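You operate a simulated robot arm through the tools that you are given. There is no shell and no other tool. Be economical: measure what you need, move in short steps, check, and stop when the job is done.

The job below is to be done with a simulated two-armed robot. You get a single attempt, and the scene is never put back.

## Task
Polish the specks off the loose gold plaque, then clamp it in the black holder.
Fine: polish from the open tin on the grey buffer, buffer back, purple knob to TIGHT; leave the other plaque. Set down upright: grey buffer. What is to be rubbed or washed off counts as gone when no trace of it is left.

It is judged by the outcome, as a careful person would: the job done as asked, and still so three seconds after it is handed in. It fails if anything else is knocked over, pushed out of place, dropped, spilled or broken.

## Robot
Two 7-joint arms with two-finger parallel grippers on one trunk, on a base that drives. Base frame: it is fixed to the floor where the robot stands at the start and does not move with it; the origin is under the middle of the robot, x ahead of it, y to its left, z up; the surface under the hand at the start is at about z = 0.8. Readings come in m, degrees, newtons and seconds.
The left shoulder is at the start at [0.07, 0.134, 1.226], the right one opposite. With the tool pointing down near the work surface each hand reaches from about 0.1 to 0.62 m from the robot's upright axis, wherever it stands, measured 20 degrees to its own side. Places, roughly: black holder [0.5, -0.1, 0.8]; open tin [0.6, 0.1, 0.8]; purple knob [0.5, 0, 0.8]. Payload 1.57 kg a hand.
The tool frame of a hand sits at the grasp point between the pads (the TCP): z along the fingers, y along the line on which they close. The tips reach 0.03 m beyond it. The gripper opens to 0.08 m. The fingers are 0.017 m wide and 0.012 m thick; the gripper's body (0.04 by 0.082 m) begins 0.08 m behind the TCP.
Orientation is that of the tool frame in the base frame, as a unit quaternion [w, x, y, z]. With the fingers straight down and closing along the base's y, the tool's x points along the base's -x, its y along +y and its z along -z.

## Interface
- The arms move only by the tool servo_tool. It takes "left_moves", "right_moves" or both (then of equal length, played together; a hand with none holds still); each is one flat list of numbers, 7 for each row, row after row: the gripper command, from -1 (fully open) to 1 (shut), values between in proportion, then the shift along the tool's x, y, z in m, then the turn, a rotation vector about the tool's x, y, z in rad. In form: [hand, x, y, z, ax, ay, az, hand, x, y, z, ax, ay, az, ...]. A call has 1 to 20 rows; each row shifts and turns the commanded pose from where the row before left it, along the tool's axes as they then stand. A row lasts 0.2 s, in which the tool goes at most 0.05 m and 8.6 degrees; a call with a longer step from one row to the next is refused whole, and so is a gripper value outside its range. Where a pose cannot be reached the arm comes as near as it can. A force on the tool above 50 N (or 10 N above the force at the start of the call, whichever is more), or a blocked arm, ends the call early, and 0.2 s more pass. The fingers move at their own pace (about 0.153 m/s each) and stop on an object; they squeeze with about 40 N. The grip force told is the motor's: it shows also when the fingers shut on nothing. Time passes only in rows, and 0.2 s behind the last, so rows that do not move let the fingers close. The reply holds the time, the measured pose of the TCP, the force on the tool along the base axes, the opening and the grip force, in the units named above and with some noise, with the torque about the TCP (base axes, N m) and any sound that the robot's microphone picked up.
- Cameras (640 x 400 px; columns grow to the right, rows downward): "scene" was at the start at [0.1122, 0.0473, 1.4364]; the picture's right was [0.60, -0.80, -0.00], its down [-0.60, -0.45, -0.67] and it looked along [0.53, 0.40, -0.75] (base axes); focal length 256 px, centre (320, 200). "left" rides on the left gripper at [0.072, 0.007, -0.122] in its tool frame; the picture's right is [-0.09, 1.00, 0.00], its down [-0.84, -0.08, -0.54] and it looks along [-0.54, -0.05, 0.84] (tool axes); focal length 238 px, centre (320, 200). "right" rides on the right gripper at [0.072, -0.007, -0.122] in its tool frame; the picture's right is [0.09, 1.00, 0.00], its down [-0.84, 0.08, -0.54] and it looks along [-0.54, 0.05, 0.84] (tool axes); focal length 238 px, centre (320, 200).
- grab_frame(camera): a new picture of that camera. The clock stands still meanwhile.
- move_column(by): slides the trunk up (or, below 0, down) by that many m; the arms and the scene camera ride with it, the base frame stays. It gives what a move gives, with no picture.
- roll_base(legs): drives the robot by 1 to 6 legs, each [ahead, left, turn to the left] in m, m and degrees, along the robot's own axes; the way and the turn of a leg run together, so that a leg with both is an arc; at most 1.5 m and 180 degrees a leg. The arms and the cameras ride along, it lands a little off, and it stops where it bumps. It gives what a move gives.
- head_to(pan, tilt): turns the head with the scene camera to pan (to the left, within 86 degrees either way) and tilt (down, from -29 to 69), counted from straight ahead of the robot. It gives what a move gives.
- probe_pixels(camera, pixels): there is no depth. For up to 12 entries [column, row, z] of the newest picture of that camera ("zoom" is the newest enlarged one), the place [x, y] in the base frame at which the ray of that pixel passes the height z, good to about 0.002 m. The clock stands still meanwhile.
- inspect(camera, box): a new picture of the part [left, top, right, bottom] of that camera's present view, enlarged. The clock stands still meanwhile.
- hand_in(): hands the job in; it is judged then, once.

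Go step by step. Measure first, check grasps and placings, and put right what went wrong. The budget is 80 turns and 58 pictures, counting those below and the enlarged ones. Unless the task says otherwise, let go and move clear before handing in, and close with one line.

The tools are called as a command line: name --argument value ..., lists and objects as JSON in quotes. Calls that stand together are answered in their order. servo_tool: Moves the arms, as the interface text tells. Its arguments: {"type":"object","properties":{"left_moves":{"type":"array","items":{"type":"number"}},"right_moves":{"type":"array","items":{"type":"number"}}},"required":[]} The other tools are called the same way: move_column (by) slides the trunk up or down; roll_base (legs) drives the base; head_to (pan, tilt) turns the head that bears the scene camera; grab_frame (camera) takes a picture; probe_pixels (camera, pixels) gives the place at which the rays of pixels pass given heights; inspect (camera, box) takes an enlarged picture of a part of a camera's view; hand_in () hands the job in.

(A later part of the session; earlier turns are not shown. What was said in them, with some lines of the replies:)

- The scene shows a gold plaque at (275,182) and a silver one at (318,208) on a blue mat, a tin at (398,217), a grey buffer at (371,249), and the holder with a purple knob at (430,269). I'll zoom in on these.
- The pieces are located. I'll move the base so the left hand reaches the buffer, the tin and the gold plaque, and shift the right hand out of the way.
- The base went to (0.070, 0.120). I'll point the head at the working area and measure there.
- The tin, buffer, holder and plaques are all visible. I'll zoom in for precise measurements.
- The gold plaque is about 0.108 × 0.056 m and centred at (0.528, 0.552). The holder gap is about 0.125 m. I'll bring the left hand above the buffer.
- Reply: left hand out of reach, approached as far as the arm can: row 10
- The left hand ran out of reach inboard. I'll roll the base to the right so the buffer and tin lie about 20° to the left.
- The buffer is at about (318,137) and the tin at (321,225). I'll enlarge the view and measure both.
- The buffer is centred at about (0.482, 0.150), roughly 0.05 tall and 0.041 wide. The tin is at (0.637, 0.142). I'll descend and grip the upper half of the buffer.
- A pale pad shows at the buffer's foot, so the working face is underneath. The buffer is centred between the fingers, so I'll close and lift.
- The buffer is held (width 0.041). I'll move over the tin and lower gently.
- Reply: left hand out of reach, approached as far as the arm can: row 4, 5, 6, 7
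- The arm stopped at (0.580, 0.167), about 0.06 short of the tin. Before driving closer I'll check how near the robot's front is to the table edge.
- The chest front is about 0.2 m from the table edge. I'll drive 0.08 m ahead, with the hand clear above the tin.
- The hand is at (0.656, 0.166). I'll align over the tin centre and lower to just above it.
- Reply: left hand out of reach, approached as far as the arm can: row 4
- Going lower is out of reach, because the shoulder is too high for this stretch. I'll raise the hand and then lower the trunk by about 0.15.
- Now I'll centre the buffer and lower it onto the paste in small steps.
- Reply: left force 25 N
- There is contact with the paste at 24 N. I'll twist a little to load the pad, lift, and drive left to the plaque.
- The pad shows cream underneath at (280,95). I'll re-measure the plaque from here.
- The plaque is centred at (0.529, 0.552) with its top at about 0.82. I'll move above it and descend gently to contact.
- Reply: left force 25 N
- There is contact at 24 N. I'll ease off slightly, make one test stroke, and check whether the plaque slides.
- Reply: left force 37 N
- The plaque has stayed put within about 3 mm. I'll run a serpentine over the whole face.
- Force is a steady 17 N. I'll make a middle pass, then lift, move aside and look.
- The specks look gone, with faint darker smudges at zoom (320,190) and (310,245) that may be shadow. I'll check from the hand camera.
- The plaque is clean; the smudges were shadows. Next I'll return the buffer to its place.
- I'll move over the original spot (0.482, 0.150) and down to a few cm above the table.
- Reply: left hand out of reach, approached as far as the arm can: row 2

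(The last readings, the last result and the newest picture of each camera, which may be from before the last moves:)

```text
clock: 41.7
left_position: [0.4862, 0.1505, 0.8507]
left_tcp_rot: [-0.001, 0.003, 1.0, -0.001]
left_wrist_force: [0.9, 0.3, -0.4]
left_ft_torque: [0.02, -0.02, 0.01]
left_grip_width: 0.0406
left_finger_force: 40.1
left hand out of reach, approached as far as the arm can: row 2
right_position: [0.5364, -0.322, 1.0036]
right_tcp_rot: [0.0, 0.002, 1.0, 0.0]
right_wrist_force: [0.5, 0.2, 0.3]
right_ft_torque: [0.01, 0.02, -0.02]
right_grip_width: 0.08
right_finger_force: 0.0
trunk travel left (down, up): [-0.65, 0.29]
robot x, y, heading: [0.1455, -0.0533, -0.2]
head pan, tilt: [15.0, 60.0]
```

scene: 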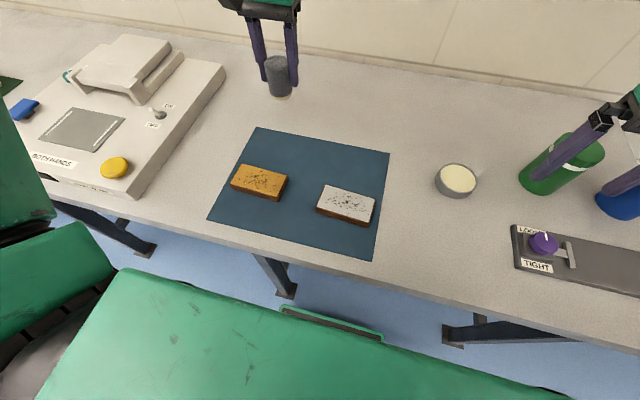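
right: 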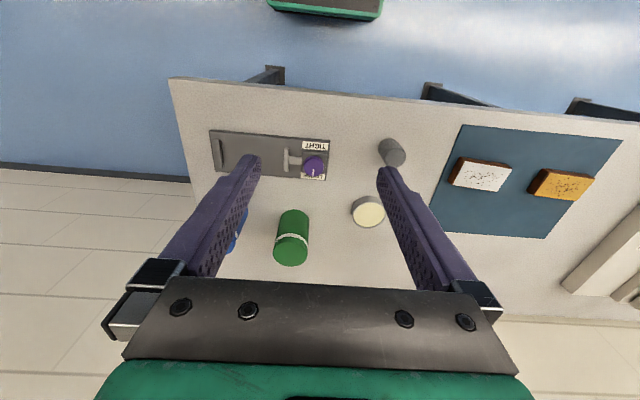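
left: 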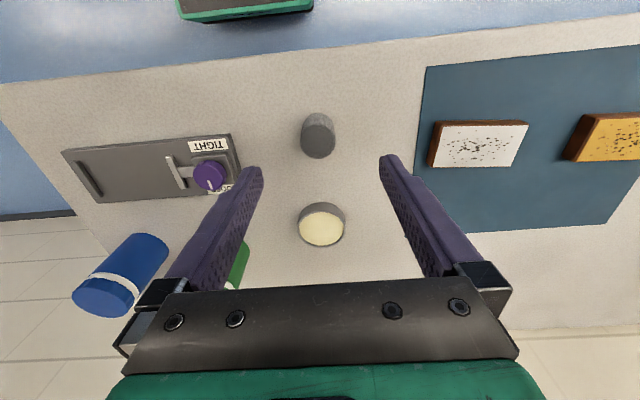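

There is no contact force yet, so I'll lower in 2 mm steps.

servo_tool --left_moves '[1, 0, 0, 0.002, 0, 0, 0, 1, 0, 0, 0.001, 0, 0, 0]'

```text
clock: 42.3
left_position: [0.4872, 0.1509, 0.849]
left_tcp_rot: [0.002, 0.002, 1.0, 0.0]
left_wrist_force: [0.3, 3.3, 13.0]
left_ft_torque: [0.14, 0.07, -0.02]
left_grip_width: 0.0407
left_finger_force: 39.2
right_position: [0.5353, -0.3219, 1.0052]
right_tcp_rot: [0.001, 0.002, 1.0, 0.0]
right_wrist_force: [0.1, -0.3, -0.8]
right_ft_torque: [-0.03, 0.02, -0.02]
right_grip_width: 0.0801
right_finger_force: 0.1
trunk travel left (down, up): [-0.65, 0.29]
robot x, y, heading: [0.1464, -0.0554, -0.3]
head pan, tilt: [15.0, 60.0]
```

Contact is at 13 N. I'll release and rise straight up.

servo_tool --left_moves '[1, 0, 0, -0.001, 0, 0, 0, 0, 0, 0, 0, 0, 0, 0, -1, 0, 0, 0, 0, 0, 0, -1, 0, 0, 0, 0, 0, 0, -1, 0, 0, -0.03, 0, 0, 0, -1, 0, 0, -0.04, 0, 0, 0, -1, 0, 0, -0.05, 0, 0, 0, -1, 0, 0, -0.03, 0, 0, 0]'

roll_base --legs '[[0, 0.38, 0]]'

grab_frame --camera "scene"

```text
clock: 44.1
left_position: [0.4841, 0.1522, 0.998]
left_tcp_rot: [-0.001, 0.003, 1.0, -0.001]
left_wrist_force: [-0.6, -0.7, -0.6]
left_ft_torque: [0.0, 0.02, 0.02]
left_grip_width: 0.0797
left_finger_force: 0.1
right_position: [0.5365, -0.3223, 1.0047]
right_tcp_rot: [0.0, 0.002, 1.0, 0.0]
right_wrist_force: [0.1, -0.2, 0.1]
right_ft_torque: [0.01, 0.03, -0.03]
right_grip_width: 0.0804
right_finger_force: 0.0
trunk travel left (down, up): [-0.65, 0.29]
robot x, y, heading: [0.1475, -0.0564, -0.0]
head pan, tilt: [15.0, 60.0]
```

```text
clock: 46.5
left_position: [0.4853, 0.5309, 0.9964]
left_tcp_rot: [0.0, 0.0, 1.0, 0.0]
left_wrist_force: [-0.7, 0.3, -0.6]
left_ft_torque: [0.0, -0.01, 0.01]
left_grip_width: 0.0799
left_finger_force: 0.2
right_position: [0.5393, 0.0587, 1.0043]
right_tcp_rot: [0.0, 0.0, 1.0, 0.001]
right_wrist_force: [0.6, 0.0, 0.1]
right_ft_torque: [-0.04, 0.01, -0.02]
right_grip_width: 0.08
right_finger_force: 0.1
trunk travel left (down, up): [-0.65, 0.29]
robot x, y, heading: [0.1501, 0.3234, 0.0]
head pan, tilt: [15.0, 60.0]
```

```text
29 pictures are left
```

scene: 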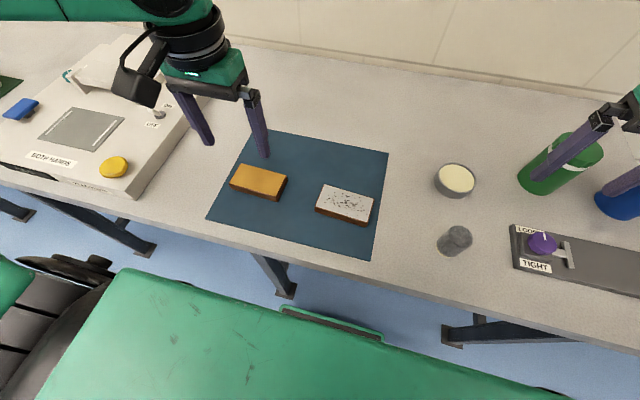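

The buffer stands upright at its place. I'll turn the left gripper 90° so it closes along x, then check above the plaque.

servo_tool --left_moves '[-1, -0.022, 0.01, 0, 0, 0, 0, -1, -0.022, 0.01, 0, 0, 0, 0, -1, 0, 0, 0, 0, 0, 0.1428, -1, 0, 0, 0, 0, 0, 0.1428, -1, 0, 0, 0, 0, 0, 0.1428, -1, 0, 0, 0, 0, 0, 0.1428, -1, 0, 0, 0, 0, 0, 0.1428, -1, 0, 0, 0, 0, 0, 0.1428, -1, 0, 0, 0, 0, 0, 0.1428, -1, 0, 0, 0, 0, 0, 0.1428, -1, 0, 0, 0, 0, 0, 0.1428, -1, 0, 0, 0, 0, 0, 0.1428, -1, 0, 0, 0, 0, 0, 0.1428]'

grab_frame --camera "left"

```text
clock: 49.3
left_position: [0.5291, 0.5521, 0.9981]
left_tcp_rot: [0.001, 0.708, 0.707, 0.0]
left_wrist_force: [0.9, -0.2, 0.0]
left_ft_torque: [-0.01, 0.01, 0.0]
left_grip_width: 0.0801
left_finger_force: 0.1
right_position: [0.5388, 0.0593, 1.004]
right_tcp_rot: [0.0, -0.001, 1.0, 0.001]
right_wrist_force: [0.3, 0.1, 0.5]
right_ft_torque: [-0.01, 0.03, -0.02]
right_grip_width: 0.0801
right_finger_force: 0.1
trunk travel left (down, up): [-0.65, 0.29]
robot x, y, heading: [0.1423, 0.3238, -0.0]
head pan, tilt: [15.0, 60.0]
```

```text
28 pictures are left
```

left: 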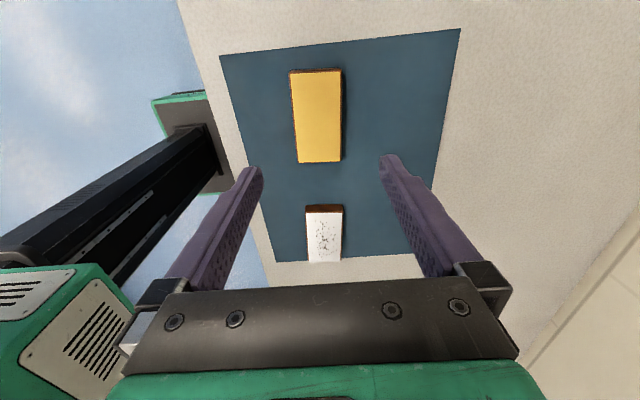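

The gripper is rotated. I'll measure the plaque corners at (290,71), (341,70), (341,160) and (299,163).

probe_pixels --camera "left" --pixels '[[290, 72, 0.819], [341, 70, 0.819], [341, 160, 0.819], [299, 163, 0.819]]'

```text
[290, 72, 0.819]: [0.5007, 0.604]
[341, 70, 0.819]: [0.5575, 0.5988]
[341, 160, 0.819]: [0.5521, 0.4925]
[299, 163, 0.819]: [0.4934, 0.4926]
```

servo_tool --left_moves '[-1, -0.003, -0.002, 0.02, 0, 0, 0.04, -1, 0, 0, 0.04, 0, 0, 0, -1, 0, 0, 0.04, 0, 0, 0, -1, 0, 0, 0.04, 0, 0, 0, -1, 0, 0, 0.012, 0, 0, 0, -1, 0, 0, 0.006, 0, 0, 0]'

inspect --camera "scene" --box '[200, 110, 328, 210]'

```text
clock: 50.7
left_position: [0.5268, 0.548, 0.8404]
left_tcp_rot: [0.001, 0.721, 0.693, 0.0]
left_wrist_force: [-0.1, -0.2, 0.6]
left_ft_torque: [0.0, 0.01, -0.01]
left_grip_width: 0.0798
left_finger_force: 0.0
right_position: [0.5392, 0.0586, 1.0051]
right_tcp_rot: [0.0, 0.0, 1.0, -0.001]
right_wrist_force: [0.5, 0.2, 1.2]
right_ft_torque: [0.02, 0.06, -0.02]
right_grip_width: 0.0801
right_finger_force: 0.0
trunk travel left (down, up): [-0.65, 0.29]
robot x, y, heading: [0.1467, 0.3226, -0.2]
head pan, tilt: [15.0, 60.0]
```

```text
4.00 times, centred on (264, 160) of scene
```

zoom: 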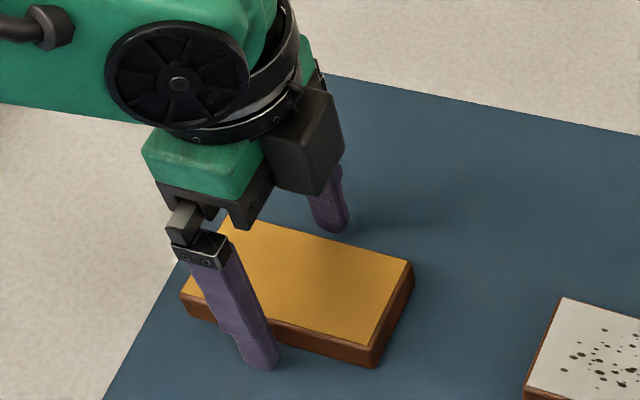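

The fingers straddle the plaque near its middle. I'll lower 3 mm, close and lift.

servo_tool --left_moves '[-1, 0, 0, 0.003, 0, 0, 0, 0, 0, 0, 0, 0, 0, 0, 1, 0, 0, 0, 0, 0, 0, 1, 0, 0, 0, 0, 0, 0, 1, 0, 0, 0, 0, 0, 0, 1, 0, 0, -0.02, 0, 0, 0, 1, 0, 0, -0.04, 0, 0, 0, 1, 0, 0, -0.05, 0, 0, 0, 1, 0, 0, -0.05, 0, 0, 0]'

grab_frame --camera "scene"

```text
clock: 52.7
left_position: [0.5266, 0.5497, 0.9968]
left_tcp_rot: [0.0, 0.721, 0.693, 0.0]
left_wrist_force: [-1.2, 0.4, -1.5]
left_ft_torque: [0.02, -0.01, -0.02]
left_grip_width: 0.0591
left_finger_force: 40.3
right_position: [0.5381, 0.0578, 1.0047]
right_tcp_rot: [0.0, 0.0, 1.0, 0.001]
right_wrist_force: [1.1, 0.3, 0.1]
right_ft_torque: [0.05, -0.04, -0.03]
right_grip_width: 0.0801
right_finger_force: 0.1
trunk travel left (down, up): [-0.65, 0.29]
robot x, y, heading: [0.1441, 0.3224, 0.1]
head pan, tilt: [15.0, 60.0]
```

```text
26 pictures are left
```

scene: 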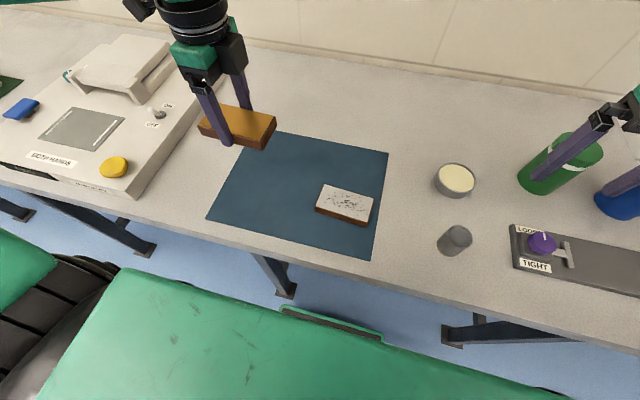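

The plaque is held level (width 0.059). I'll drive right so that the holder lies ahead of the left hand.

servo_tool --left_moves '[1, 0, 0, -0.04, 0, 0, 0]'

roll_base --legs '[[0, -0.62, 0]]'

head_to --pan 25 --tilt 60

grab_frame --camera "scene"

```text
clock: 53.1
left_position: [0.5252, 0.5487, 1.0359]
left_tcp_rot: [0.0, 0.721, 0.692, 0.0]
left_wrist_force: [-0.6, 0.6, -0.4]
left_ft_torque: [0.0, -0.01, -0.02]
left_grip_width: 0.0594
left_finger_force: 40.8
right_position: [0.5382, 0.0578, 1.005]
right_tcp_rot: [-0.001, 0.0, 1.0, 0.001]
right_wrist_force: [-0.8, 0.0, 0.7]
right_ft_torque: [0.03, -0.03, -0.01]
right_grip_width: 0.08
right_finger_force: 0.1
trunk travel left (down, up): [-0.65, 0.29]
robot x, y, heading: [0.1466, 0.3224, 0.1]
head pan, tilt: [15.0, 60.0]
```

```text
clock: 56.5
left_position: [0.5268, -0.0696, 1.0377]
left_tcp_rot: [0.0, 0.718, 0.696, -0.001]
left_wrist_force: [-0.4, -0.3, -1.7]
left_ft_torque: [-0.02, 0.03, 0.0]
left_grip_width: 0.0594
left_finger_force: 39.8
right_position: [0.5427, -0.5614, 1.0037]
right_tcp_rot: [0.001, -0.003, 1.0, 0.0]
right_wrist_force: [-0.2, 0.1, 0.1]
right_ft_torque: [0.0, 0.01, 0.0]
right_grip_width: 0.08
right_finger_force: 0.0
trunk travel left (down, up): [-0.65, 0.29]
robot x, y, heading: [0.1511, -0.2986, 0.4]
head pan, tilt: [15.0, 60.0]
```

```text
clock: 57.3
left_position: [0.5273, -0.0696, 1.0358]
left_tcp_rot: [-0.001, 0.718, 0.696, -0.001]
left_wrist_force: [0.4, -0.5, -1.7]
left_ft_torque: [-0.01, 0.0, 0.0]
left_grip_width: 0.0593
left_finger_force: 40.5
right_position: [0.5428, -0.562, 1.0046]
right_tcp_rot: [0.0, -0.003, 1.0, 0.0]
right_wrist_force: [0.1, 0.1, 0.0]
right_ft_torque: [0.02, -0.01, 0.01]
right_grip_width: 0.0799
right_finger_force: 0.1
trunk travel left (down, up): [-0.65, 0.29]
robot x, y, heading: [0.1533, -0.2987, 0.3]
head pan, tilt: [25.0, 60.0]
```

```text
25 pictures are left
```

scene: 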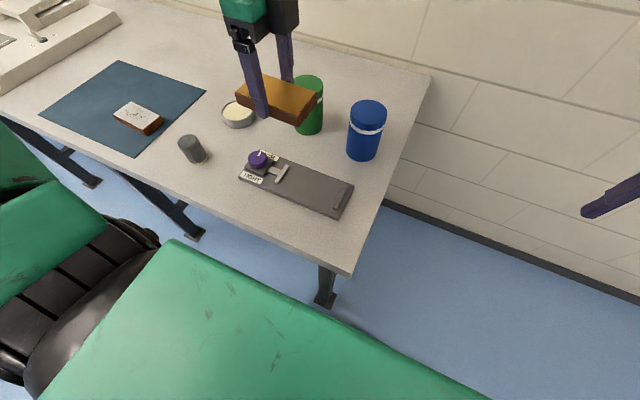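

The holder is clear in view. I'll zoom to measure the bed, jaw and stop.

inspect --camera "scene" --box '[232, 140, 360, 220]'

```text
5.00 times, centred on (296, 180) of scene
```

zoom: 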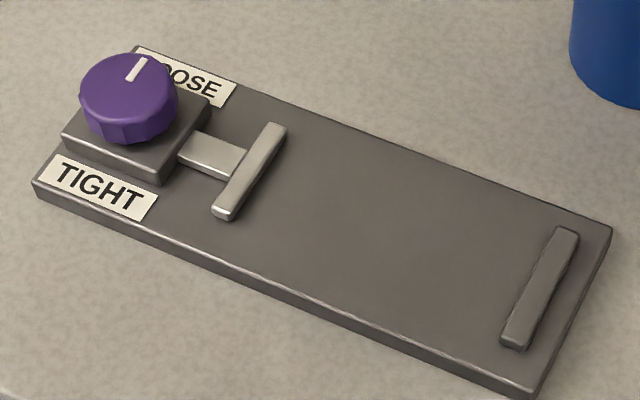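

probe_pixels --camera "zoom" --pixels '[[36, 184, 0.81], [532, 388, 0.81], [610, 230, 0.81], [134, 48, 0.81], [232, 218, 0.81], [284, 132, 0.82], [232, 212, 0.82], [502, 340, 0.81], [504, 334, 0.82], [558, 230, 0.82], [130, 85, 0.845], [137, 130, 0.82]]'

```text
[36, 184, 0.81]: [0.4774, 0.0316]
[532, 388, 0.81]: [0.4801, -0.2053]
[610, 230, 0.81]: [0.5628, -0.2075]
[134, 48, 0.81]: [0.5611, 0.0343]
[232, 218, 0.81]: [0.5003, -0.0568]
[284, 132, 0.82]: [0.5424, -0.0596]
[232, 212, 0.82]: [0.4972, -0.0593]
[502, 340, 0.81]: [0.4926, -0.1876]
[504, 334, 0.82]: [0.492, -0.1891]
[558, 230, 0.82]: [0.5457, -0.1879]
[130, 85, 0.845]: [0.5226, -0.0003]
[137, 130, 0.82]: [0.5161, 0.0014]
```

The jaw face is at y ≈ -0.0595, the stop face at y ≈ -0.188, and the bed centre at x ≈ 0.520. I'll measure the plaque's position in the hand with the left camera.

grab_frame --camera "left"

```text
23 pictures are left
```

left: 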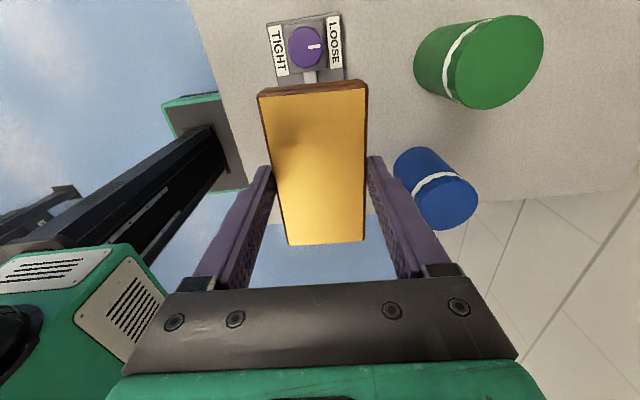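

probe_pixels --camera "left" --pixels '[[258, 95, 1.0185], [367, 83, 1.0185], [365, 240, 1.0185], [289, 245, 1.0185]]'

```text
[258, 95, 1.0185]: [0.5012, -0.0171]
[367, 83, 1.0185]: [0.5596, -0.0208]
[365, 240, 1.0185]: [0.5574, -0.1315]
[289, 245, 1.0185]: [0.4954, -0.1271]
```

The plaque centre sits 4.5 mm toward -y from the TCP. I'll square it to the holder, centre over the bed, and lower to about 3 cm above it.

servo_tool --left_moves '[1, 0, 0, 0, 0, 0, -0.039, 1, -0.028, -0.0035, 0, 0, 0, 0, 1, -0.028, -0.0035, 0, 0, 0, 0, 1, 0, 0, 0.04, 0, 0, 0, 1, 0, 0, 0.04, 0, 0, 0, 1, 0, 0, 0.04, 0, 0, 0, 1, 0, 0, 0.041, 0, 0, 0, 1, 0, 0, 0, 0, 0, 0]'

inspect --camera "left" --box '[200, 20, 440, 260]'

inspect --camera "scene" --box '[232, 140, 360, 220]'

```text
clock: 59.1
left_position: [0.522, -0.1267, 0.8759]
left_tcp_rot: [0.001, 0.705, 0.709, 0.0]
left_wrist_force: [-1.7, 0.0, -1.7]
left_ft_torque: [-0.02, -0.04, -0.02]
left_grip_width: 0.0592
left_finger_force: 39.7
right_position: [0.5424, -0.561, 1.0043]
right_tcp_rot: [0.001, -0.003, 1.0, 0.001]
right_wrist_force: [-0.7, -0.6, -0.9]
right_ft_torque: [-0.01, -0.03, -0.02]
right_grip_width: 0.0802
right_finger_force: 0.1
trunk travel left (down, up): [-0.65, 0.29]
robot x, y, heading: [0.152, -0.2962, 0.3]
head pan, tilt: [25.0, 60.0]
```

```text
1.67 times, centred on (320, 140) of left
```

zoom: 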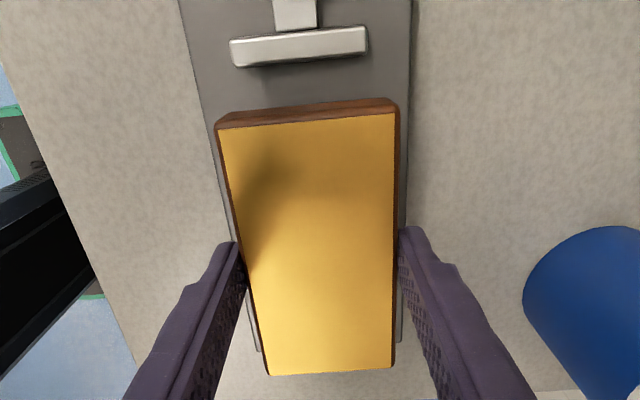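

```text
5.00 times, centred on (296, 180) of scene
```

zoom: 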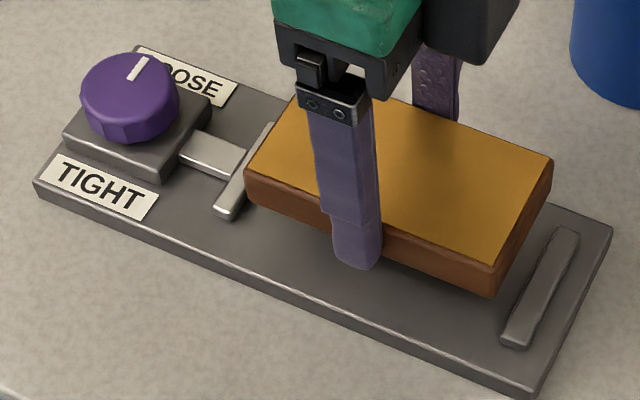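

probe_pixels --camera "zoom" --pixels '[[492, 297, 0.84], [248, 195, 0.84], [505, 266, 0.858], [553, 157, 0.858], [245, 175, 0.858]]'

```text
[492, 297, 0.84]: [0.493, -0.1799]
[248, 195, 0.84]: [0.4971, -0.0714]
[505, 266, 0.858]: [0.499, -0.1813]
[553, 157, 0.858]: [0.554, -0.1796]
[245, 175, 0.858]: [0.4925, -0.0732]
```

The plaque spans y -0.0715 to -0.1805, which clears both the jaw and the stop. I'll shift 4 mm toward the stop and lower to contact.

servo_tool --left_moves '[1, -0.004, -0.003, 0, 0, 0, 0, 1, 0, 0, 0.012, 0, 0, 0, 1, 0, 0, 0.01, 0, 0, 0, 1, 0, 0, 0.004, 0, 0, 0, 1, 0, 0, 0.002, 0, 0, 0]'

```text
clock: 60.3
left_position: [0.5179, -0.1305, 0.848]
left_tcp_rot: [0.001, 0.706, 0.708, 0.001]
left_wrist_force: [0.1, 0.4, -1.6]
left_ft_torque: [-0.04, 0.0, 0.01]
left_grip_width: 0.0593
left_finger_force: 40.1
right_position: [0.5433, -0.5608, 1.0034]
right_tcp_rot: [0.0, -0.003, 1.0, 0.0]
right_wrist_force: [1.3, 0.5, -0.4]
right_ft_torque: [0.04, 0.01, 0.02]
right_grip_width: 0.0801
right_finger_force: 0.1
trunk travel left (down, up): [-0.65, 0.29]
robot x, y, heading: [0.1497, -0.2961, 0.3]
head pan, tilt: [25.0, 60.0]
```

servo_tool --left_moves '[1, 0, 0, 0.002, 0, 0, 0, 1, 0, 0, 0.001, 0, 0, 0]'

```text
clock: 60.9
left_position: [0.5171, -0.1311, 0.8477]
left_tcp_rot: [0.004, 0.705, 0.709, 0.003]
left_wrist_force: [5.0, 5.0, 26.9]
left_ft_torque: [-0.25, 0.23, 0.03]
left_grip_width: 0.059
left_finger_force: 40.3
right_position: [0.5415, -0.5609, 1.0052]
right_tcp_rot: [0.001, -0.003, 1.0, 0.0]
right_wrist_force: [0.1, 0.3, -0.4]
right_ft_torque: [0.0, 0.02, 0.02]
right_grip_width: 0.0799
right_finger_force: 0.0
trunk travel left (down, up): [-0.65, 0.29]
robot x, y, heading: [0.152, -0.3015, 0.5]
head pan, tilt: [25.0, 60.0]
```

The plaque is resting on the bed. I'll ease off, nudge it against the stop, and release.

servo_tool --left_moves '[1, 0, 0, -0.0025, 0, 0, 0, 1, -0.002, 0, 0, 0, 0, 0, 1, -0.002, 0, 0, 0, 0, 0, 1, 0, 0, 0, 0, 0, 0]'

inspect --camera "scene" --box '[232, 140, 360, 220]'

```text
clock: 61.9
left_position: [0.517, -0.1317, 0.8474]
left_tcp_rot: [0.001, 0.704, 0.71, 0.0]
left_wrist_force: [10.0, 18.1, 26.1]
left_ft_torque: [0.57, -0.24, 0.02]
left_grip_width: 0.0593
left_finger_force: 40.3
right_position: [0.542, -0.5596, 1.0063]
right_tcp_rot: [0.0, -0.004, 1.0, -0.001]
right_wrist_force: [-0.6, 0.3, -0.5]
right_ft_torque: [0.0, 0.02, 0.01]
right_grip_width: 0.0802
right_finger_force: 0.0
trunk travel left (down, up): [-0.65, 0.29]
robot x, y, heading: [0.1494, -0.2978, 0.3]
head pan, tilt: [25.0, 60.0]
```

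```text
5.00 times, centred on (296, 180) of scene
```

zoom: 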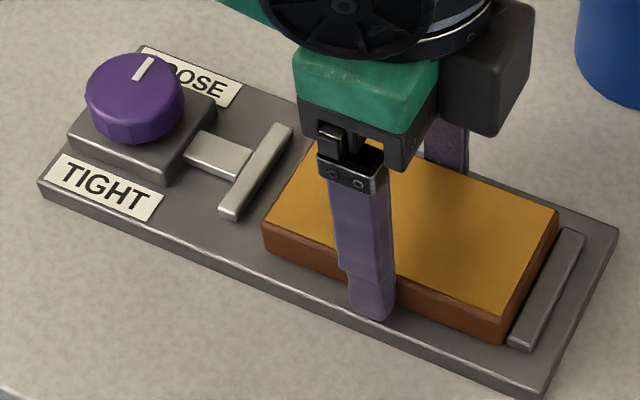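

The plaque sits flat at the stop. I'll open and rise straight up.

servo_tool --left_moves '[1, 0.001, 0, -0.001, 0, 0, 0, 0.3, 0, 0, 0, 0, 0, 0, -1, 0, 0, 0, 0, 0, 0, -1, 0, 0, 0, 0, 0, 0, -1, 0, 0, -0.03, 0, 0, 0, -1, 0, 0, -0.04, 0, 0, 0, -1, 0, 0, -0.05, 0, 0, 0, -1, 0, 0, -0.05, 0, 0, 0]'

inspect --camera "scene" --box '[232, 140, 360, 220]'

```text
clock: 63.7
left_position: [0.5186, -0.1338, 1.0181]
left_tcp_rot: [0.0, 0.705, 0.709, -0.001]
left_wrist_force: [0.0, -0.1, 0.8]
left_ft_torque: [0.02, 0.0, 0.0]
left_grip_width: 0.08
left_finger_force: 0.1
right_position: [0.5425, -0.5618, 1.0051]
right_tcp_rot: [0.0, -0.004, 1.0, 0.001]
right_wrist_force: [0.6, -0.2, 0.7]
right_ft_torque: [-0.02, -0.04, -0.03]
right_grip_width: 0.0799
right_finger_force: 0.0
trunk travel left (down, up): [-0.65, 0.29]
robot x, y, heading: [0.15, -0.2985, 0.4]
head pan, tilt: [25.0, 60.0]
```

```text
5.00 times, centred on (296, 180) of scene
```

zoom: 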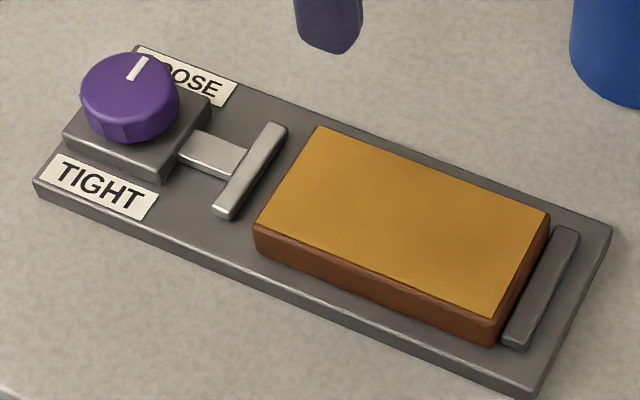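

The plaque is seated. Next I'll move over the knob and turn the hand back to -90°, so a clockwise half turn stays within range.

servo_tool --left_moves '[-1, 0.045, 0, 0, 0, 0, 0, -1, 0.045, 0, 0, 0, 0, 0, -1, 0.045, 0.0015, 0, 0, 0, 0, -1, 0, 0, 0, 0, 0, -0.1428, -1, 0, 0, 0, 0, 0, -0.1428, -1, 0, 0, 0, 0, 0, -0.1428, -1, 0, 0, 0, 0, 0, -0.1428, -1, 0, 0, 0, 0, 0, -0.1428, -1, 0, 0, 0, 0, 0, -0.1428, -1, 0, 0, 0, 0, 0, -0.1428, -1, 0, 0, 0, 0, 0, -0.1428, -1, 0, 0, 0, 0, 0, -0.1428, -1, 0, 0, 0, 0, 0, -0.1428, -1, 0, 0, 0, 0, 0, -0.1428]'

servo_tool --left_moves '[-1, 0, 0, 0, 0, 0, -0.1428, -1, 0, 0, 0, 0, 0, -0.1428, -1, 0, 0, 0, 0, 0, -0.1428, -1, 0, 0, 0, 0, 0, -0.1428, -1, 0, 0, 0, 0, 0, -0.1428, -1, 0, 0, 0, 0, 0, -0.1428, -1, 0, 0, 0, 0, 0, -0.1428, -1, 0, 0, 0, 0, 0, -0.1428, -1, 0, 0, 0, 0, 0, -0.1428, -1, 0, 0, 0, 0, 0, -0.1428, -1, 0, 0, 0, 0, 0, -0.1428]'

grab_frame --camera "left"

```text
clock: 66.7
left_position: [0.518, 0.0025, 1.0174]
left_tcp_rot: [0.0, -0.005, 1.0, -0.001]
left_wrist_force: [0.6, 0.1, -0.3]
left_ft_torque: [0.01, 0.04, -0.01]
left_grip_width: 0.0801
left_finger_force: 0.1
right_position: [0.5431, -0.5612, 1.0038]
right_tcp_rot: [0.0, -0.003, 1.0, 0.0]
right_wrist_force: [-0.7, 0.2, 0.6]
right_ft_torque: [0.0, 0.0, -0.01]
right_grip_width: 0.08
right_finger_force: 0.2
trunk travel left (down, up): [-0.65, 0.29]
robot x, y, heading: [0.1503, -0.298, 0.5]
head pan, tilt: [25.0, 60.0]
```

```text
clock: 69.1
left_position: [0.5167, 0.0017, 1.0172]
left_tcp_rot: [0.001, 0.71, -0.704, 0.001]
left_wrist_force: [0.5, 0.3, 0.5]
left_ft_torque: [-0.02, -0.01, 0.0]
left_grip_width: 0.0798
left_finger_force: 0.0
right_position: [0.5423, -0.5605, 1.0044]
right_tcp_rot: [0.0, -0.003, 1.0, 0.001]
right_wrist_force: [0.0, 0.3, 0.2]
right_ft_torque: [-0.02, 0.06, -0.01]
right_grip_width: 0.0799
right_finger_force: 0.1
trunk travel left (down, up): [-0.65, 0.29]
robot x, y, heading: [0.152, -0.2991, 0.4]
head pan, tilt: [25.0, 60.0]
```

```text
18 pictures are left
```

left: 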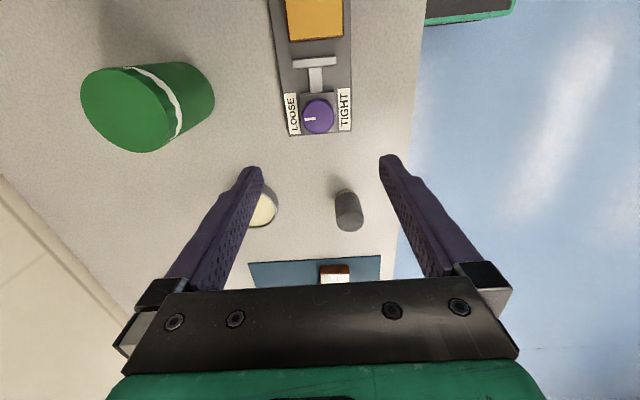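

inspect --camera "left" --box '[270, 60, 370, 150]'

```text
4.44 times, centred on (320, 105) of left
```

zoom: 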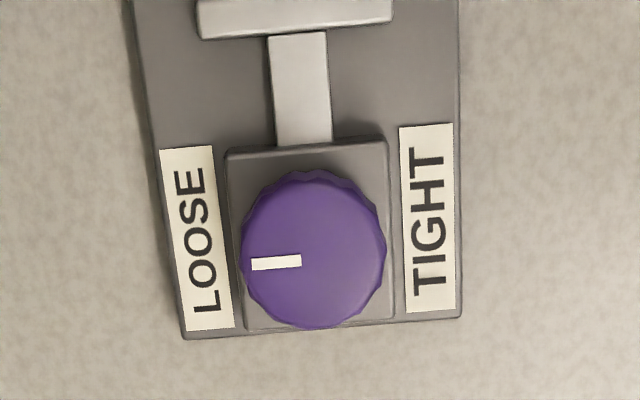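

probe_pixels --camera "zoom" --pixels '[[315, 256, 0.85], [315, 256, 0.84], [240, 250, 0.845], [386, 250, 0.845], [226, 152, 0.825], [387, 140, 0.825], [395, 318, 0.825], [244, 330, 0.825], [183, 337, 0.81]]'

```text
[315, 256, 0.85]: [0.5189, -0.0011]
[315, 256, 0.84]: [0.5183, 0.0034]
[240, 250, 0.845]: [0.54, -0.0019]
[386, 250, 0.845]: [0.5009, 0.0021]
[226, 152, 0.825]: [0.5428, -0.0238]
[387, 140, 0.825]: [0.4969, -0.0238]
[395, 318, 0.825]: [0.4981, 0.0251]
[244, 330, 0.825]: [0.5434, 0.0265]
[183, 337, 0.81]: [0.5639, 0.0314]
```

The knob centre is about (0.520, 0.0015), diameter 0.039, top at about 0.845. I'll descend so the tips stay above the block and grip it.

servo_tool --left_moves '[-1, 0, -0.0025, 0.04, 0, 0, 0, -1, 0, 0, 0.04, 0, 0, 0, -1, 0, 0, 0.04, 0, 0, 0, -1, 0, 0, 0.02, 0, 0, 0, -1, 0, 0, 0.01, 0, 0, 0, -1, 0, 0, 0.005, 0, 0, 0]'

inspect --camera "scene" --box '[210, 110, 338, 190]'

```text
clock: 70.5
left_position: [0.5211, 0.0015, 0.8619]
left_tcp_rot: [0.001, 0.709, -0.705, 0.001]
left_wrist_force: [-0.5, 0.1, 0.5]
left_ft_torque: [0.02, 0.01, 0.02]
left_grip_width: 0.0798
left_finger_force: 0.0
right_position: [0.5419, -0.5614, 1.0044]
right_tcp_rot: [0.0, -0.003, 1.0, 0.001]
right_wrist_force: [0.4, 0.4, 0.4]
right_ft_torque: [-0.03, -0.03, 0.03]
right_grip_width: 0.0804
right_finger_force: 0.1
trunk travel left (down, up): [-0.65, 0.29]
robot x, y, heading: [0.149, -0.3026, 0.5]
head pan, tilt: [25.0, 60.0]
```

```text
5.00 times, centred on (274, 150) of scene
```

zoom: 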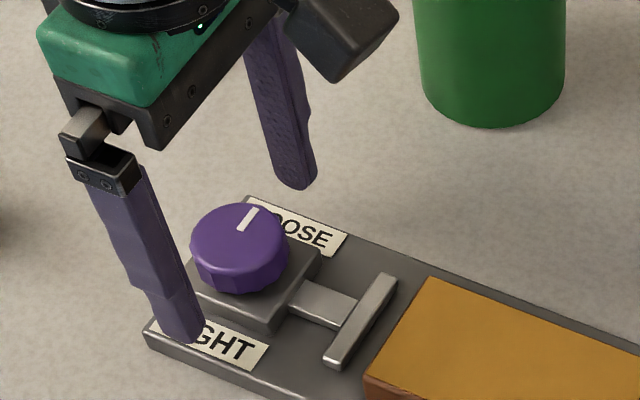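

The fingers straddle the knob. I'll close and turn clockwise about 25° as a test.

servo_tool --left_moves '[1, 0, 0, 0, 0, 0, 0, 1, 0, 0, 0, 0, 0, 0, 1, 0, 0, 0, 0, 0, 0, 1, 0, 0, 0, 0, 0, 0.11, 1, 0, 0, 0, 0, 0, 0.11, 1, 0, 0, 0, 0, 0, 0.11, 1, 0, 0, 0, 0, 0, 0.11]'

inspect --camera "scene" --box '[210, 110, 338, 190]'

```text
clock: 72.1
left_position: [0.5199, 0.0013, 0.8615]
left_tcp_rot: [-0.002, -0.537, 0.843, 0.0]
left_wrist_force: [-8.6, -5.0, -15.8]
left_ft_torque: [0.2, 0.12, -0.03]
left_grip_width: 0.0394
left_finger_force: 44.5
right_position: [0.5436, -0.5605, 1.0034]
right_tcp_rot: [-0.001, -0.003, 1.0, 0.001]
right_wrist_force: [0.1, 0.1, 1.1]
right_ft_torque: [0.0, 0.0, 0.01]
right_grip_width: 0.0797
right_finger_force: 0.0
trunk travel left (down, up): [-0.65, 0.29]
robot x, y, heading: [0.1506, -0.3005, 0.7]
head pan, tilt: [25.0, 60.0]
```

```text
5.00 times, centred on (274, 150) of scene
```

zoom: 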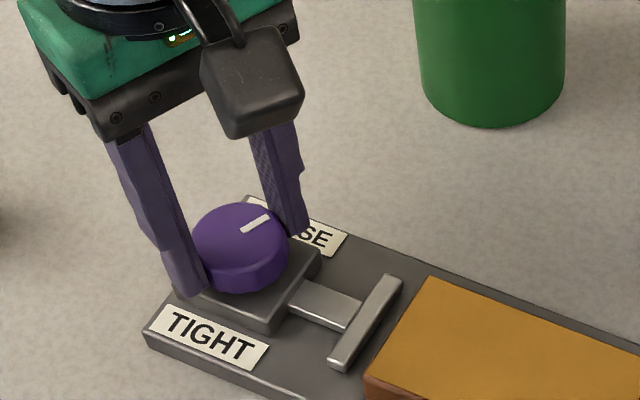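

The knob turns and the jaw advances. I'll continue clockwise.

servo_tool --left_moves '[1, 0, 0, 0, 0, 0, 0.13, 1, 0, 0, 0, 0, 0, 0.13, 1, 0, 0, 0, 0, 0, 0.13, 1, 0, 0, 0, 0, 0, 0.13, 1, 0, 0, 0, 0, 0, 0.13, 1, 0, 0, 0, 0, 0, 0.13, 1, 0, 0, 0, 0, 0, 0.13, 1, 0, 0, 0, 0, 0, 0.13, 1, 0, 0, 0, 0, 0, 0.13, 1, 0, 0, 0, 0, 0, 0.13, 1, 0, 0, 0, 0, 0, 0.13, 1, 0, 0, 0, 0, 0, 0.13]'

inspect --camera "scene" --box '[210, 110, 338, 190]'

```text
clock: 74.7
left_position: [0.5191, 0.002, 0.862]
left_tcp_rot: [0.0, 0.211, 0.977, -0.001]
left_wrist_force: [-8.8, -5.9, -15.4]
left_ft_torque: [0.21, 1.05, 0.01]
left_grip_width: 0.0393
left_finger_force: 44.5
right_position: [0.5417, -0.5621, 1.005]
right_tcp_rot: [0.0, -0.003, 1.0, 0.0]
right_wrist_force: [-0.3, 0.5, -0.8]
right_ft_torque: [-0.04, -0.03, -0.01]
right_grip_width: 0.0802
right_finger_force: 0.1
trunk travel left (down, up): [-0.65, 0.29]
robot x, y, heading: [0.1533, -0.2963, 0.3]
head pan, tilt: [25.0, 60.0]
```

```text
5.00 times, centred on (274, 150) of scene
```

zoom: 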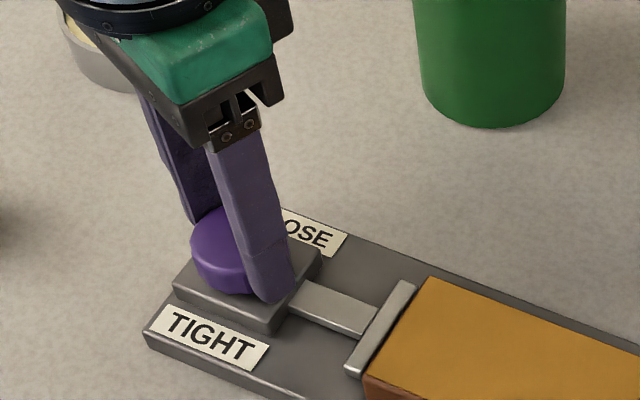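

About 115° is done and the jaw is close to the plaque. I'll turn the remaining 65°.

servo_tool --left_moves '[1, 0, 0, 0, 0, 0, 0.12, 1, 0, 0, 0, 0, 0, 0.12, 1, 0, 0, 0, 0, 0, 0.12, 1, 0, 0, 0, 0, 0, 0.12, 1, 0, 0, 0, 0, 0, 0.12, 1, 0, 0, 0, 0, 0, 0.12, 1, 0, 0, 0, 0, 0, 0.12, 1, 0, 0, 0, 0, 0, 0.12, 1, 0, 0, 0, 0, 0, 0.12, 1, 0, 0, 0, 0, 0, 0.06]'

inspect --camera "scene" --box '[210, 110, 370, 220]'

```text
clock: 76.9
left_position: [0.5196, 0.0014, 0.8636]
left_tcp_rot: [0.0, 0.706, 0.708, -0.001]
left_wrist_force: [-10.4, -6.7, -15.0]
left_ft_torque: [0.05, 0.18, 0.01]
left_grip_width: 0.0393
left_finger_force: 44.4
right_position: [0.5417, -0.5617, 1.0039]
right_tcp_rot: [0.0, -0.005, 1.0, 0.0]
right_wrist_force: [-0.3, 1.0, -0.4]
right_ft_torque: [-0.03, 0.0, -0.01]
right_grip_width: 0.08
right_finger_force: 0.0
trunk travel left (down, up): [-0.65, 0.29]
robot x, y, heading: [0.1505, -0.296, 0.4]
head pan, tilt: [25.0, 60.0]
```

```text
3.64 times, centred on (290, 165) of scene
```

zoom: 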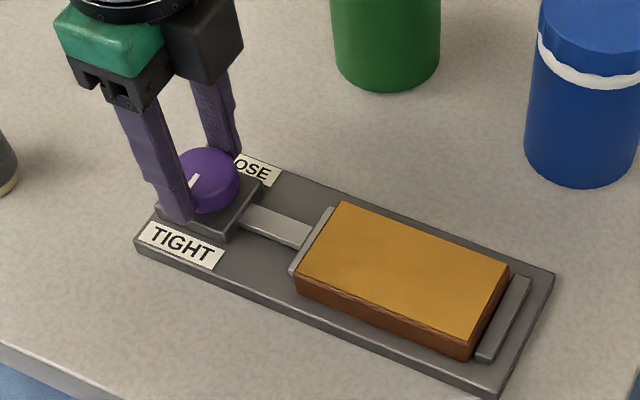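

The pointer faces TIGHT and the jaw is on the plaque. I'll press a little further to reach the end stop, then release, rise and inspect.

servo_tool --left_moves '[1, 0, 0, 0, 0, 0, 0.06, 1, 0, 0, 0, 0, 0, 0]'

servo_tool --left_moves '[0, 0, 0, 0, 0, 0, 0, -1, 0, 0, 0, 0, 0, 0, -1, 0, 0, 0, 0, 0, 0, -1, 0, 0, -0.03, 0, 0, 0, -1, 0, 0, -0.05, 0, 0, 0, -1, 0, 0, -0.05, 0, 0, 0, -1, 0, 0, -0.05, 0, 0, 0]'

inspect --camera "scene" --box '[232, 140, 360, 220]'

```text
clock: 77.5
left_position: [0.5205, 0.0021, 0.8626]
left_tcp_rot: [0.0, 0.726, 0.688, 0.0]
left_wrist_force: [-11.8, -6.1, -14.0]
left_ft_torque: [-0.42, 0.39, -0.03]
left_grip_width: 0.0392
left_finger_force: 44.9
right_position: [0.5426, -0.5604, 1.0036]
right_tcp_rot: [0.0, -0.004, 1.0, 0.0]
right_wrist_force: [0.3, -0.5, 0.9]
right_ft_torque: [-0.01, 0.03, -0.01]
right_grip_width: 0.08
right_finger_force: 0.0
trunk travel left (down, up): [-0.65, 0.29]
robot x, y, heading: [0.1489, -0.2988, 0.4]
head pan, tilt: [25.0, 60.0]
```

```text
clock: 79.1
left_position: [0.5214, -0.0008, 1.0438]
left_tcp_rot: [-0.001, 0.727, 0.687, 0.0]
left_wrist_force: [0.1, -0.3, -0.1]
left_ft_torque: [0.01, 0.01, -0.02]
left_grip_width: 0.08
left_finger_force: 0.1
right_position: [0.5417, -0.5624, 1.0056]
right_tcp_rot: [0.0, -0.003, 1.0, 0.001]
right_wrist_force: [0.4, -0.7, -0.3]
right_ft_torque: [0.0, 0.01, -0.01]
right_grip_width: 0.0801
right_finger_force: 0.1
trunk travel left (down, up): [-0.65, 0.29]
robot x, y, heading: [0.1521, -0.2963, 0.5]
head pan, tilt: [25.0, 60.0]
```

```text
5.00 times, centred on (296, 180) of scene
```

zoom: 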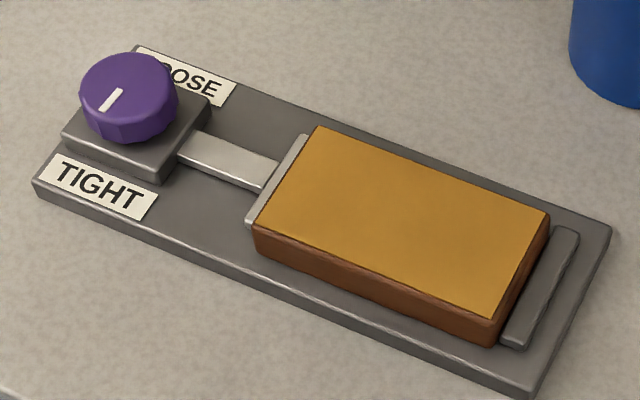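

The jaw is against the plaque and the pointer is on TIGHT. I'll make final checks of the stop side and the whole table.

inspect --camera "scene" --box '[320, 170, 364, 212]'

inspect --camera "left" --box '[200, 20, 440, 260]'

grab_frame --camera "scene"

```text
9.52 times, centred on (342, 191) of scene
```

zoom: 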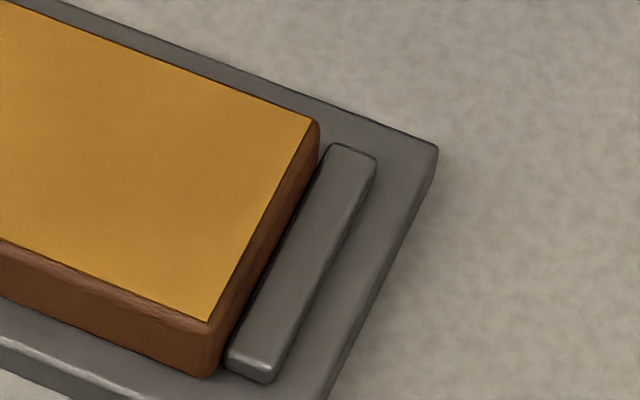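

```text
1.67 times, centred on (320, 140) of left
```

zoom: 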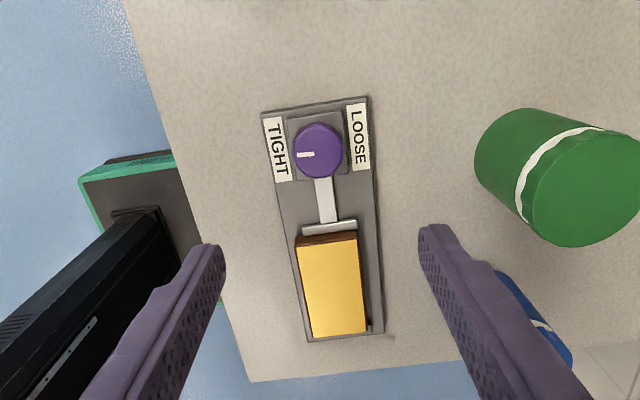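

```text
9 pictures are left
```

scene: 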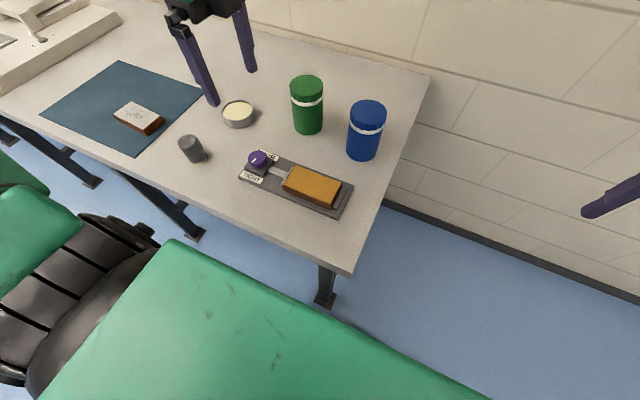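

The plaque is clean and clamped between jaw and stop, the pointer is on TIGHT, and the buffer is upright at its place. The silver plaque, tin and jars have not moved, and both hands are clear, so I'm handing in.

hand_in

```text
The job is handed in.
```

The gold plaque is polished clean and clamped in the black holder with the purple knob at TIGHT, the grey buffer is upright within about 4 mm of where it stood, and the silver plaque was left alone.
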